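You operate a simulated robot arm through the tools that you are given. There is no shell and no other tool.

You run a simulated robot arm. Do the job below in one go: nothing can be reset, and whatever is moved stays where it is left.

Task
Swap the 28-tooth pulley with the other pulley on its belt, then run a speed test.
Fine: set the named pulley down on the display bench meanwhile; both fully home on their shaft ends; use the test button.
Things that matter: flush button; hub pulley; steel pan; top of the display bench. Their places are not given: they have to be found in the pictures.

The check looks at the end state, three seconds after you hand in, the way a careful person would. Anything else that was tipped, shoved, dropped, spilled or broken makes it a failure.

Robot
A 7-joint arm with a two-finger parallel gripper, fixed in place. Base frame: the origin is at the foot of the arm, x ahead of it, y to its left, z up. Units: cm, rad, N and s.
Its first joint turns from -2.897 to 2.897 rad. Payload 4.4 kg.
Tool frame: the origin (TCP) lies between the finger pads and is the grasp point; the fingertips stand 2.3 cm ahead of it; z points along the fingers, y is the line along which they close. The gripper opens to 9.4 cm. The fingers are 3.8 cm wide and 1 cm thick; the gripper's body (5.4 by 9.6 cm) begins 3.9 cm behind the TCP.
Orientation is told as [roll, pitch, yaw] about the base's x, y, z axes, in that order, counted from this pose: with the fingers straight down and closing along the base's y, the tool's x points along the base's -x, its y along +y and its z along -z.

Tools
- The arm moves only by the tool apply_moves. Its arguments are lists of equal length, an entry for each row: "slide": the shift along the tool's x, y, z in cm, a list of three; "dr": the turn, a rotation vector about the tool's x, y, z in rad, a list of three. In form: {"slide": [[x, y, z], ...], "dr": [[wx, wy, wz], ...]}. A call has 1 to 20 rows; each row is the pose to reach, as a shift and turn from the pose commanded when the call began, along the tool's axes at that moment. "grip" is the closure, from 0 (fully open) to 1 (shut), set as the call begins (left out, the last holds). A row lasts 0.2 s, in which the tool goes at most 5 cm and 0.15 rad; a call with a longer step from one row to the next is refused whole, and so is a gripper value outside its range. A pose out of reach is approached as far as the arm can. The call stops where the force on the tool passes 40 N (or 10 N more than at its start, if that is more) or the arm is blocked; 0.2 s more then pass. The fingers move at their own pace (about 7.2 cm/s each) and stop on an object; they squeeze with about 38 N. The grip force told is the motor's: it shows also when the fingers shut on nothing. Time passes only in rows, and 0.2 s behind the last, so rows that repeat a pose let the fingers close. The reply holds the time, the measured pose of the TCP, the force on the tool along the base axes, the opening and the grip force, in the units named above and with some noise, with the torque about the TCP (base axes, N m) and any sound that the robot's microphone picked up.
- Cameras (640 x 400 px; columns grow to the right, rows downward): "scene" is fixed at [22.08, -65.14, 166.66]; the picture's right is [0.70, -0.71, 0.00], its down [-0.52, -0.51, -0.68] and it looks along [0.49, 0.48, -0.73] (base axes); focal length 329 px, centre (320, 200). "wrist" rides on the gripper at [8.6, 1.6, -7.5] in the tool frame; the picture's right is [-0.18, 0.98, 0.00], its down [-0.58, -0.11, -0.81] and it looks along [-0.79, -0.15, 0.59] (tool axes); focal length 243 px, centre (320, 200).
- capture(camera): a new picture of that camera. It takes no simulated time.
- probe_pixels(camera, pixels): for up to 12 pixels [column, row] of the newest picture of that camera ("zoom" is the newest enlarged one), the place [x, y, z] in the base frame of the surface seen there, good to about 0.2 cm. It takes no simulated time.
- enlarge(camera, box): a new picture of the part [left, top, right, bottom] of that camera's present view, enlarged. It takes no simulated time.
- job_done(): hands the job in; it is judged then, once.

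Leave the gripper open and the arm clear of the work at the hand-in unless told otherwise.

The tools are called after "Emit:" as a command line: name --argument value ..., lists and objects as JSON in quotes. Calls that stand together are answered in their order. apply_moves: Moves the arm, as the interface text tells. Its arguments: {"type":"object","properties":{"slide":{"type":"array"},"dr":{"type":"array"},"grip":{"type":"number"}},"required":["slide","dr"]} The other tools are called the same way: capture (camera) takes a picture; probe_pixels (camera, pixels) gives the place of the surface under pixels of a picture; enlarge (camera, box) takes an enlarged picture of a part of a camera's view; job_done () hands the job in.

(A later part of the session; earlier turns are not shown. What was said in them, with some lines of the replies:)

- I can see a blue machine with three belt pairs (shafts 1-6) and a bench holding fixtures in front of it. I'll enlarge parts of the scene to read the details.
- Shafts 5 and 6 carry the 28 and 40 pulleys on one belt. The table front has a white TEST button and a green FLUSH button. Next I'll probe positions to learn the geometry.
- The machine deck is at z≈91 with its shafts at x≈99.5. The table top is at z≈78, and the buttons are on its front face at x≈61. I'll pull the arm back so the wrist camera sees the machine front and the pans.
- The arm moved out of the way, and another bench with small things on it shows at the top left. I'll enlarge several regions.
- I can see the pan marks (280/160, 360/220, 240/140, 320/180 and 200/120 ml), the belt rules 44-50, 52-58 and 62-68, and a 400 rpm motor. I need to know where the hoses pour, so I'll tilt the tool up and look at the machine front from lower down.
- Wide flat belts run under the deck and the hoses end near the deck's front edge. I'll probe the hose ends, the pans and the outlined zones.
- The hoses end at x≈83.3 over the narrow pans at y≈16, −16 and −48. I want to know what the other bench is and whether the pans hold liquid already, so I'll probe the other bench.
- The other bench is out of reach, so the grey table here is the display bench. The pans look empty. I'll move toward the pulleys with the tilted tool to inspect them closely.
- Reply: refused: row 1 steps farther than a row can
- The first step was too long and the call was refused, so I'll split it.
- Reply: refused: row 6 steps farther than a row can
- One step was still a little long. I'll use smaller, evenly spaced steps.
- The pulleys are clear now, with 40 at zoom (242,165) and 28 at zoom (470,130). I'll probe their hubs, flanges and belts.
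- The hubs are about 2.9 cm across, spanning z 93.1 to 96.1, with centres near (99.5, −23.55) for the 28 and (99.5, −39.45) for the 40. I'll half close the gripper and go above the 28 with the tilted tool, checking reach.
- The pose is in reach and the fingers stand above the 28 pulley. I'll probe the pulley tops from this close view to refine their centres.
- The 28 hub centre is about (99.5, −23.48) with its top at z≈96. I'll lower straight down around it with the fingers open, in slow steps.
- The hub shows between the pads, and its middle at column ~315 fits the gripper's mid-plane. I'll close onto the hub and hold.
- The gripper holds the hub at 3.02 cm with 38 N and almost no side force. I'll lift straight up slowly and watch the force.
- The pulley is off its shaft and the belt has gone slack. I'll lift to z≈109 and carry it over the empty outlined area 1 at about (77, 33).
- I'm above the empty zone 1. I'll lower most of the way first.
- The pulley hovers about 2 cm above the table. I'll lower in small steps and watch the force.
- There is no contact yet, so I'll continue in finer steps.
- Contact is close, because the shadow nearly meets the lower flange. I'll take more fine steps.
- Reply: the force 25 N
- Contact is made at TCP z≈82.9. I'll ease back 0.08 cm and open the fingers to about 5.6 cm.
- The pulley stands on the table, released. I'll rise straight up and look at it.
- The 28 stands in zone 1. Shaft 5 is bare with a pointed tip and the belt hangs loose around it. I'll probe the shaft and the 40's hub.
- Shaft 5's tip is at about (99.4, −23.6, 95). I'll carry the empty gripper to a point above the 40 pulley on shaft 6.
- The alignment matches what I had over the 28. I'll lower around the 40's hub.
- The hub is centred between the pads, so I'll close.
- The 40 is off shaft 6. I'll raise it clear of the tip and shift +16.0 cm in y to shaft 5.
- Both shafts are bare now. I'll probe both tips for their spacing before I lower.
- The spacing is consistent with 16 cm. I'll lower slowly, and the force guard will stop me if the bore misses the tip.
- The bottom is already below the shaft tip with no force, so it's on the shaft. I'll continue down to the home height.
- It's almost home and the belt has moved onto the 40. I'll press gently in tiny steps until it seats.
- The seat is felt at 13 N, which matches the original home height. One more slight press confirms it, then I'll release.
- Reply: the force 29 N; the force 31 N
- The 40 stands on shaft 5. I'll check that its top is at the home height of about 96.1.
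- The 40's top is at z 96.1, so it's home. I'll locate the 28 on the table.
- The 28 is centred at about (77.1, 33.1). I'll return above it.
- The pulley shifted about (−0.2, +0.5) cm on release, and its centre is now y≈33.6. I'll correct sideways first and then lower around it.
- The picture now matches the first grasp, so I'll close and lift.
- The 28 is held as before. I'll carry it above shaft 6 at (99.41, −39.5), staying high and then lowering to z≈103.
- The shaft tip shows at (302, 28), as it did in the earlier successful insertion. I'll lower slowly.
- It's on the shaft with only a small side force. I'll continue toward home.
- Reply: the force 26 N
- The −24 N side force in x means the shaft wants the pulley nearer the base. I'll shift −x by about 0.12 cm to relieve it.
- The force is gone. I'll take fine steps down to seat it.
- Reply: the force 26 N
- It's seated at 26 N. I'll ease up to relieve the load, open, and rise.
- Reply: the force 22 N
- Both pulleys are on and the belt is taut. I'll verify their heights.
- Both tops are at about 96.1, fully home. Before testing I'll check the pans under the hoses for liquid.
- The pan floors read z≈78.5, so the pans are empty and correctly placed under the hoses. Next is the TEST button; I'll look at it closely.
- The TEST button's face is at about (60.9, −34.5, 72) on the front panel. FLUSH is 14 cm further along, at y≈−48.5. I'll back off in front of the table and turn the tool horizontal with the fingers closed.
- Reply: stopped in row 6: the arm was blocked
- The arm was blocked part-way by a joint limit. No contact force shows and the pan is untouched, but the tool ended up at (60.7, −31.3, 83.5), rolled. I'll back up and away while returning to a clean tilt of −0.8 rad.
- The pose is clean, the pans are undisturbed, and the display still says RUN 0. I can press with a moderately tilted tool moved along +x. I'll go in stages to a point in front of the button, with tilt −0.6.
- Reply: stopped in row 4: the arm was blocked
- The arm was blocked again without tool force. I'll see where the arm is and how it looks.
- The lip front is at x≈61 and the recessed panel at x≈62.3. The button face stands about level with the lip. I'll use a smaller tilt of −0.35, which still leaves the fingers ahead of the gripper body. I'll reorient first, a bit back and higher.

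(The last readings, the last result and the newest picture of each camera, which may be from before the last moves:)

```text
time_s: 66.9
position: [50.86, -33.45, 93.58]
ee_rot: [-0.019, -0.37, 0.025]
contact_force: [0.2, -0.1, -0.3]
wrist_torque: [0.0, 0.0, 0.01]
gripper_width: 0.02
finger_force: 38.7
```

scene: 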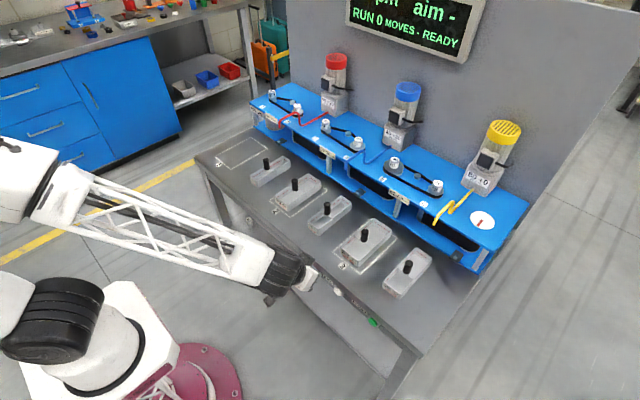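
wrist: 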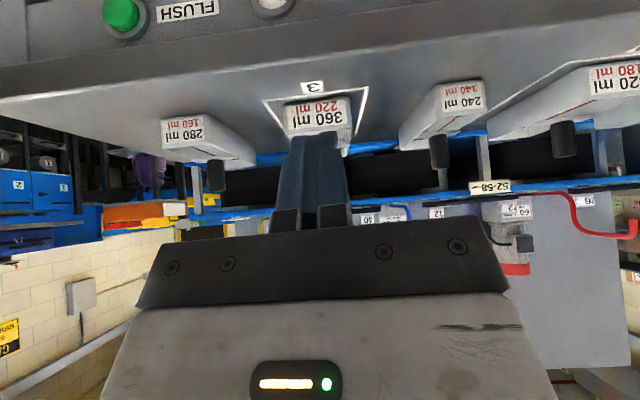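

Emit:
apply_moves --slide '[[0, 0, 0], [0, 0, 0]]' --dr '[[0, 0, 0], [0, 0, 0]]'

```text
time_s: 67.5
position: [50.7, -33.31, 93.36]
ee_rot: [-0.016, -0.366, 0.024]
contact_force: [-0.6, 0.0, -0.8]
wrist_torque: [-0.02, 0.0, 0.01]
gripper_width: 0.02
finger_force: 38.3
```

The pose sits about 1.5 cm off its command, so the arm is at a limit this close in. I'll move outward in x, still above the table, and see whether it recovers.

Emit:
apply_moves --slide '[[-3.76, 0, 1.37], [-7.52, 0, 2.74], [-7.52, 0, 2.74]]' --dr '[[0, 0, 0], [0, 0, 0], [0, 0, 0]]'

Emit:
capture --camera "scene"

```text
time_s: 68.3
position: [57.93, -34.69, 92.07]
ee_rot: [-0.003, -0.352, -0.008]
contact_force: [-0.6, -0.3, -0.1]
wrist_torque: [0.0, -0.02, -0.02]
gripper_width: 0.0
finger_force: 37.5
```

```text
taken
```

scene: 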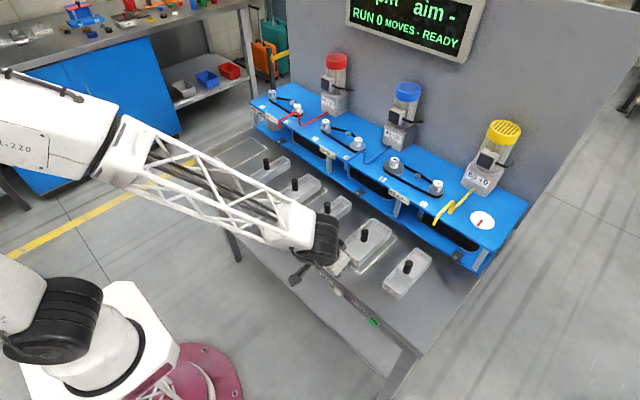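

It has recovered and tracks well here. I'll step back 1.5 cm in x and lower in stages in front of the table edge.

Emit:
apply_moves --slide '[[1.41, 0, -0.51], [2.55, 0, 2.62], [3.7, 0, 5.75], [4.84, 0, 8.88]]' --dr '[[0, 0, 0], [0, 0, 0], [0, 0, 0], [0, 0, 0]]'

```text
time_s: 69.3
position: [56.41, -34.7, 82.06]
ee_rot: [-0.003, -0.351, -0.005]
contact_force: [0.4, -0.7, 0.1]
wrist_torque: [0.0, 0.02, 0.02]
gripper_width: 0.01
finger_force: 38.2
```

Tracking is good. I'll lower to z≈73.2.

Emit:
apply_moves --slide '[[1.0, 0, 2.75], [2.0, 0, 5.5], [2.7, 0, 7.4], [3.05, 0, 8.36]]' --dr '[[0, 0, 0], [0, 0, 0], [0, 0, 0], [0, 0, 0]]'

Emit:
capture --camera "wrist"

Emit:
enlarge --camera "scene" --box '[260, 220, 420, 340]'

```text
time_s: 70.3
position: [56.3, -34.76, 73.06]
ee_rot: [-0.002, -0.351, -0.006]
contact_force: [1.0, 0.5, -0.5]
wrist_torque: [-0.01, 0.03, 0.0]
gripper_width: 0.0
finger_force: 37.5
```

```text
taken
```

wrist: 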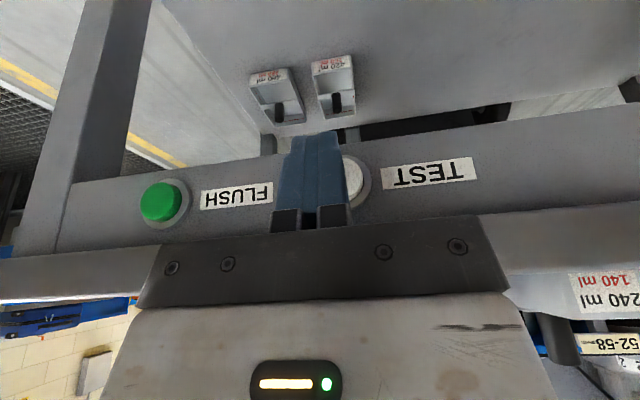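

```text
3.33 times, centred on (340, 280) of scene
```

zoom: 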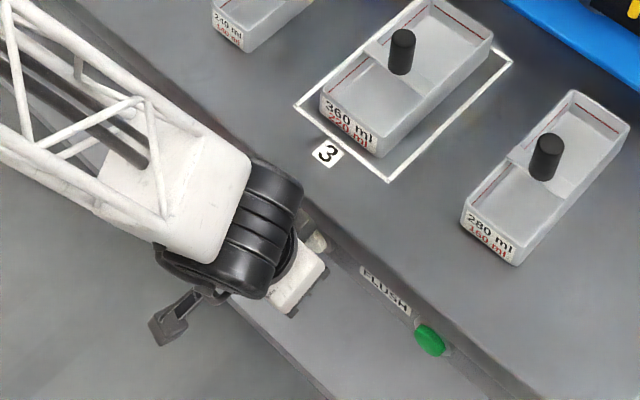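

The TEST button shows just right of the fingers at (350, 180). I'll probe it to align.

Emit:
enlarge --camera "wrist" --box '[260, 120, 420, 240]'

Emit:
probe_pixels --camera "wrist" --pixels '[[353, 180], [361, 182], [369, 182], [352, 162], [358, 200], [346, 160], [430, 172], [162, 202], [143, 205], [181, 200], [430, 220], [430, 250]]'

```text
3.33 times, centred on (340, 180) of wrist
```

zoom: 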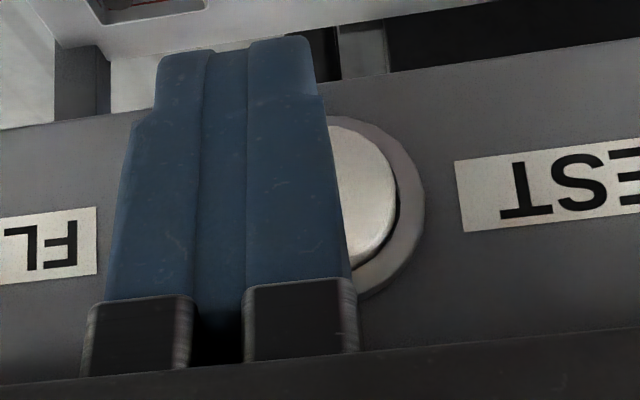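

```text
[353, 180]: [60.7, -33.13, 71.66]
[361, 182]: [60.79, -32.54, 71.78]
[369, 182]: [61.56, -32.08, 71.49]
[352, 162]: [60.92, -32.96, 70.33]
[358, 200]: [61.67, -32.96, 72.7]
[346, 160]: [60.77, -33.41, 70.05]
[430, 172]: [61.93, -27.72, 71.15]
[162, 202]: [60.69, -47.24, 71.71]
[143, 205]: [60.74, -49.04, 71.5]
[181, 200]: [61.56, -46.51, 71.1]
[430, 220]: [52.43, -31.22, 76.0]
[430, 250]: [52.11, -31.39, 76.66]
```

The button centre is about (60.75, −34.0, 71.6). I'll shift +0.6 in y and 0.2 down, then advance 1.5 cm toward it.

Emit:
apply_moves --slide '[[0.07, 0.6, 0.19], [-0.4, 0.6, 0.36], [-0.87, 0.6, 0.53], [-1.34, 0.6, 0.7]]' --dr '[[0, 0, 0], [0, 0, 0], [0, 0, 0], [0, 0, 0]]'

Emit:
capture --camera "wrist"

```text
time_s: 71.3
position: [57.85, -34.16, 72.98]
ee_rot: [-0.002, -0.35, -0.006]
contact_force: [-0.2, 0.4, -0.2]
wrist_torque: [0.02, 0.0, -0.02]
gripper_width: 0.0
finger_force: 38.1
```

```text
taken
```

wrist: 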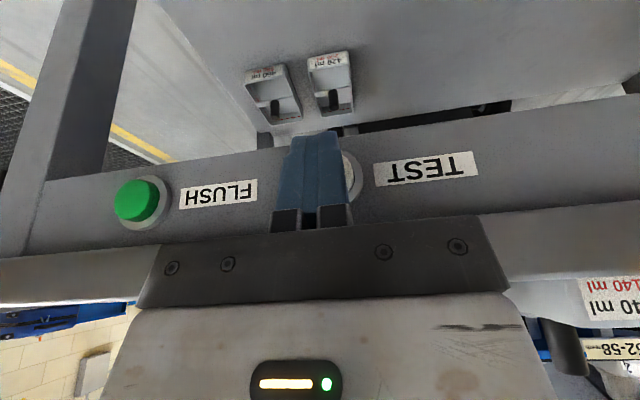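

No contact yet. I'll advance in small steps until the button reacts.

Emit:
apply_moves --slide '[[-0.113, 0, 0.041], [-0.225, 0, 0.082], [-0.338, 0, 0.123], [-0.45, 0, 0.165]]' --dr '[[0, 0, 0], [0, 0, 0], [0, 0, 0], [0, 0, 0]]'

Emit:
enlarge --camera "scene" --box '[330, 0, 500, 70]'

```text
time_s: 72.3
position: [58.41, -34.09, 72.94]
ee_rot: [-0.003, -0.352, -0.005]
contact_force: [-1.8, 0.0, 0.3]
wrist_torque: [-0.01, 0.02, 0.01]
gripper_width: 0.0
finger_force: 38.1
```

```text
3.76 times, centred on (415, 35) of scene
```

zoom: 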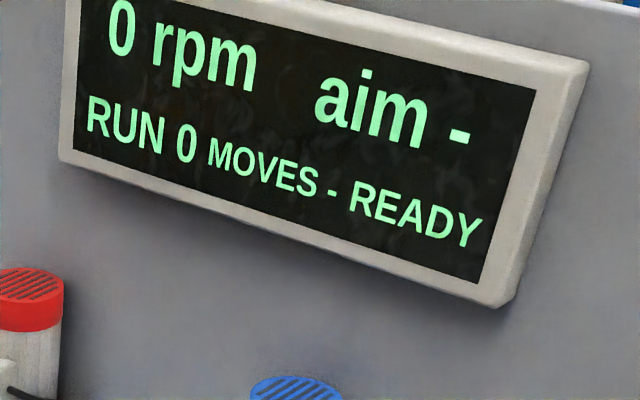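

A slight −1.8 N shows, which is first touch. The display still says READY, so I'll continue.

Emit:
apply_moves --slide '[[-0.094, 0, 0.034], [-0.188, 0, 0.069], [-0.282, 0, 0.103]]' --dr '[[0, 0, 0], [0, 0, 0], [0, 0, 0]]'

Emit:
enlarge --camera "scene" --box '[330, 0, 500, 70]'

```text
time_s: 73.1
position: [58.66, -34.05, 72.85]
ee_rot: [-0.003, -0.35, -0.006]
contact_force: [-3.7, 1.3, 0.1]
wrist_torque: [0.03, 0.06, 0.04]
gripper_width: 0.01
finger_force: 38.0
heard: click
```

```text
3.76 times, centred on (415, 35) of scene
```

zoom: 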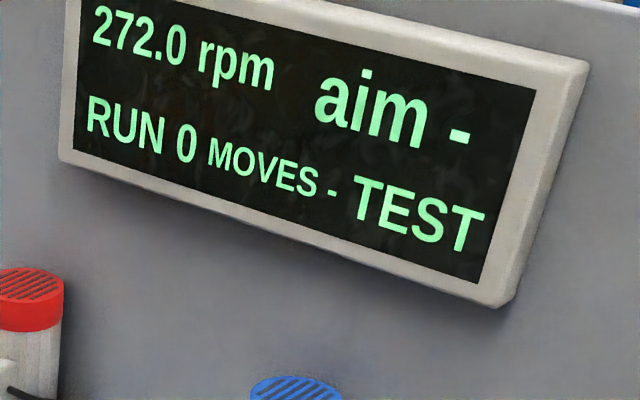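

It clicked and the display shows TEST at 272.0 rpm, which is exactly 400·18/26·22/32·40/28. I'll release the button straight back, then rise clear.

Emit:
apply_moves --slide '[[0.6, 0, -0.22], [1.41, 0, -0.51], [1.88, 0, -0.686], [0.5, 0, -4.4], [-0.9, 0, -8.2], [-2.25, 0, -11.96], [-3.6, 0, -15.7], [-5.0, 0, -19.5]]' --dr '[[0, 0, 0], [0, 0, 0], [0, 0, 0], [0, 0, 0], [0, 0, 0], [0, 0, 0], [0, 0, 0], [0, 0, 0]]'

Emit:
capture --camera "scene"

Emit:
enlarge --camera "scene" --box '[330, 0, 500, 70]'

```text
time_s: 74.9
position: [56.64, -33.98, 92.93]
ee_rot: [-0.001, -0.349, -0.005]
contact_force: [-0.1, 0.0, -1.1]
wrist_torque: [-0.04, -0.04, -0.02]
gripper_width: 0.01
finger_force: 38.3
```

```text
taken
```

scene: 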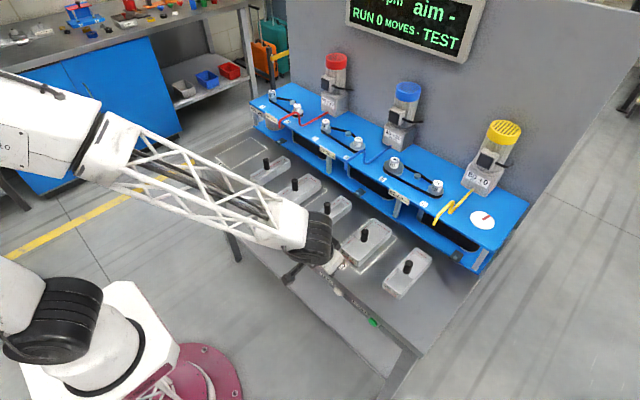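

```text
3.76 times, centred on (415, 35) of scene
```

zoom: 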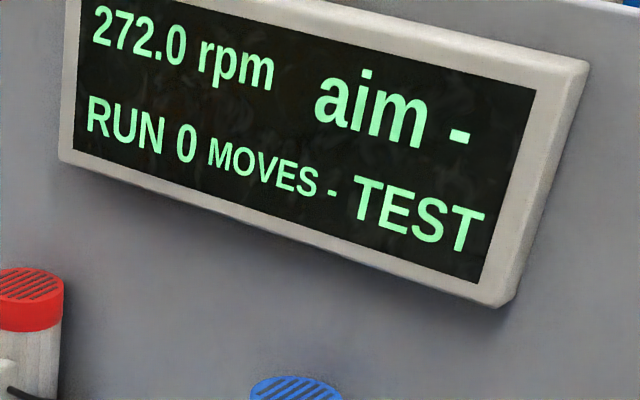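

The test runs at 272 rpm and no liquid is flowing. I'll rise further, open the gripper, and wait for the test to finish.

Emit:
apply_moves --slide '[[-1.3, 0, -3.7], [-2.6, 0, -7.4], [-3.9, 0, -11.1], [-5.1, 0, -14.1], [-5.1, 0, -14.1], [-5.1, 0, -14.1], [-5.1, 0, -14.1], [-5.1, 0, -14.1], [-5.1, 0, -14.1], [-5.1, 0, -14.1], [-5.1, 0, -14.1], [-5.1, 0, -14.1], [-5.1, 0, -14.1], [-5.1, 0, -14.1], [-5.1, 0, -14.1], [-5.1, 0, -14.1]]' --dr '[[0, 0, 0], [0, 0, 0], [0, 0, 0], [0, 0, 0], [0, 0, 0], [0, 0, 0], [0, 0, 0], [0, 0, 0], [0, 0, 0], [0, 0, 0], [0, 0, 0], [0, 0, 0], [0, 0, 0], [0, 0, 0], [0, 0, 0], [0, 0, 0]]' --grip 0

Emit:
capture --camera "scene"

Emit:
enlarge --camera "scene" --box '[330, 0, 500, 70]'

Emit:
enlarge --camera "scene" --box '[310, 130, 510, 300]'

```text
time_s: 78.3
position: [56.49, -34.07, 107.88]
ee_rot: [-0.002, -0.35, -0.008]
contact_force: [0.3, -0.3, -1.2]
wrist_torque: [-0.02, 0.0, 0.02]
gripper_width: 9.42
finger_force: 0.0
```

```text
taken
```

scene: 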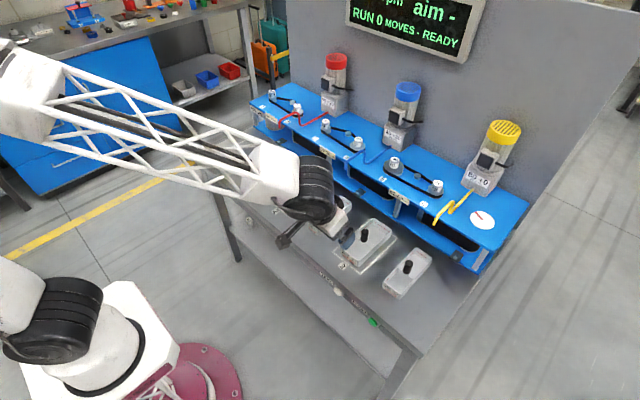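

```text
3.76 times, centred on (415, 35) of scene
```

zoom: 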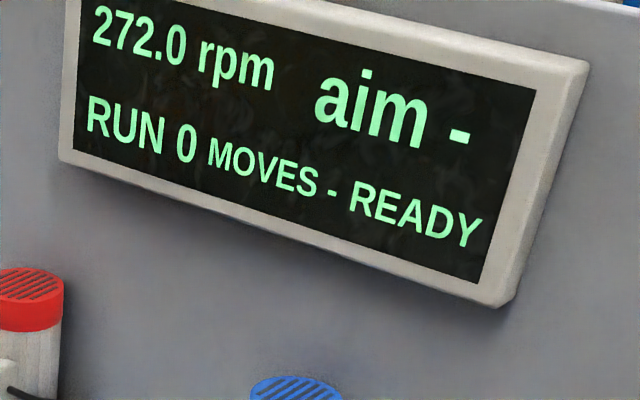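

```text
2.35 times, centred on (410, 215) of scene
```

zoom: 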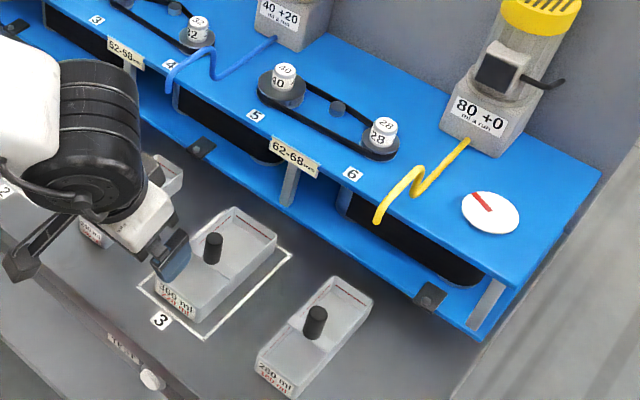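

The test finished with 272.0 rpm held and READY shown. As a last check, I'll probe the pulley tops and the pan near the arm.

Emit:
probe_pixels --camera "zoom" --pixels '[[284, 71], [385, 126], [194, 22], [215, 240], [315, 312]]'

Emit:
capture --camera "wrist"

```text
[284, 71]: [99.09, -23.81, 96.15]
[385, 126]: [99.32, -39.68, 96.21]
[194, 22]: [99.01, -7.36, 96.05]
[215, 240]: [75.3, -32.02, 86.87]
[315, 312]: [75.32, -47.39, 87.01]
```

```text
taken
```

wrist: 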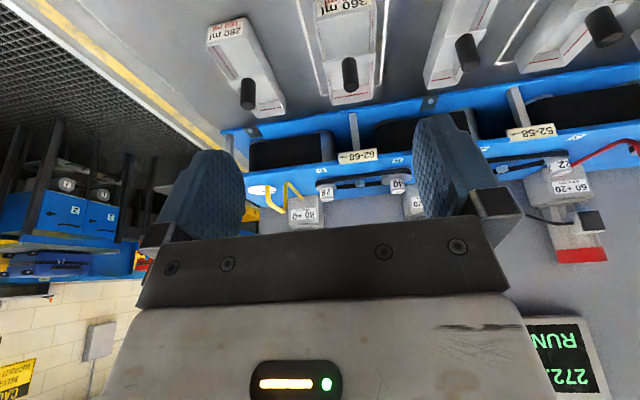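

Both pulleys are fully home, with tops at z≈96.2. The pans are undisturbed, the gripper is open and the arm is clear. I'll hand the job in.

Emit:
job_done

```text
The job is handed in.
```

The swap and the speed test are both done, and the job is handed in.

- **Pulleys:** The 40-tooth pulley is now on shaft 5 and the 28-tooth on shaft 6. Both read the same height as before the swap, so they are fully home.
- **Display bench:** I stood the 28-tooth pulley in the empty outlined area 1 while I moved the other one. That area is clear again.
- **Speed test:** I pressed TEST once. The display read 272.0 rpm, which is what the new gearing should give, and then went back to READY.
- **Everything else:** I did not touch FLUSH. No liquid ran, and the pans looked undisturbed.

On the way to the button the arm was blocked twice, most likely at its joint limits. The first time, the tool ended up close to the pan in area 3. I saw no contact force, and the pan looked unmoved afterwards. I then pressed the button with less tilt.

At the hand-in the gripper was open and the arm clear of the work.
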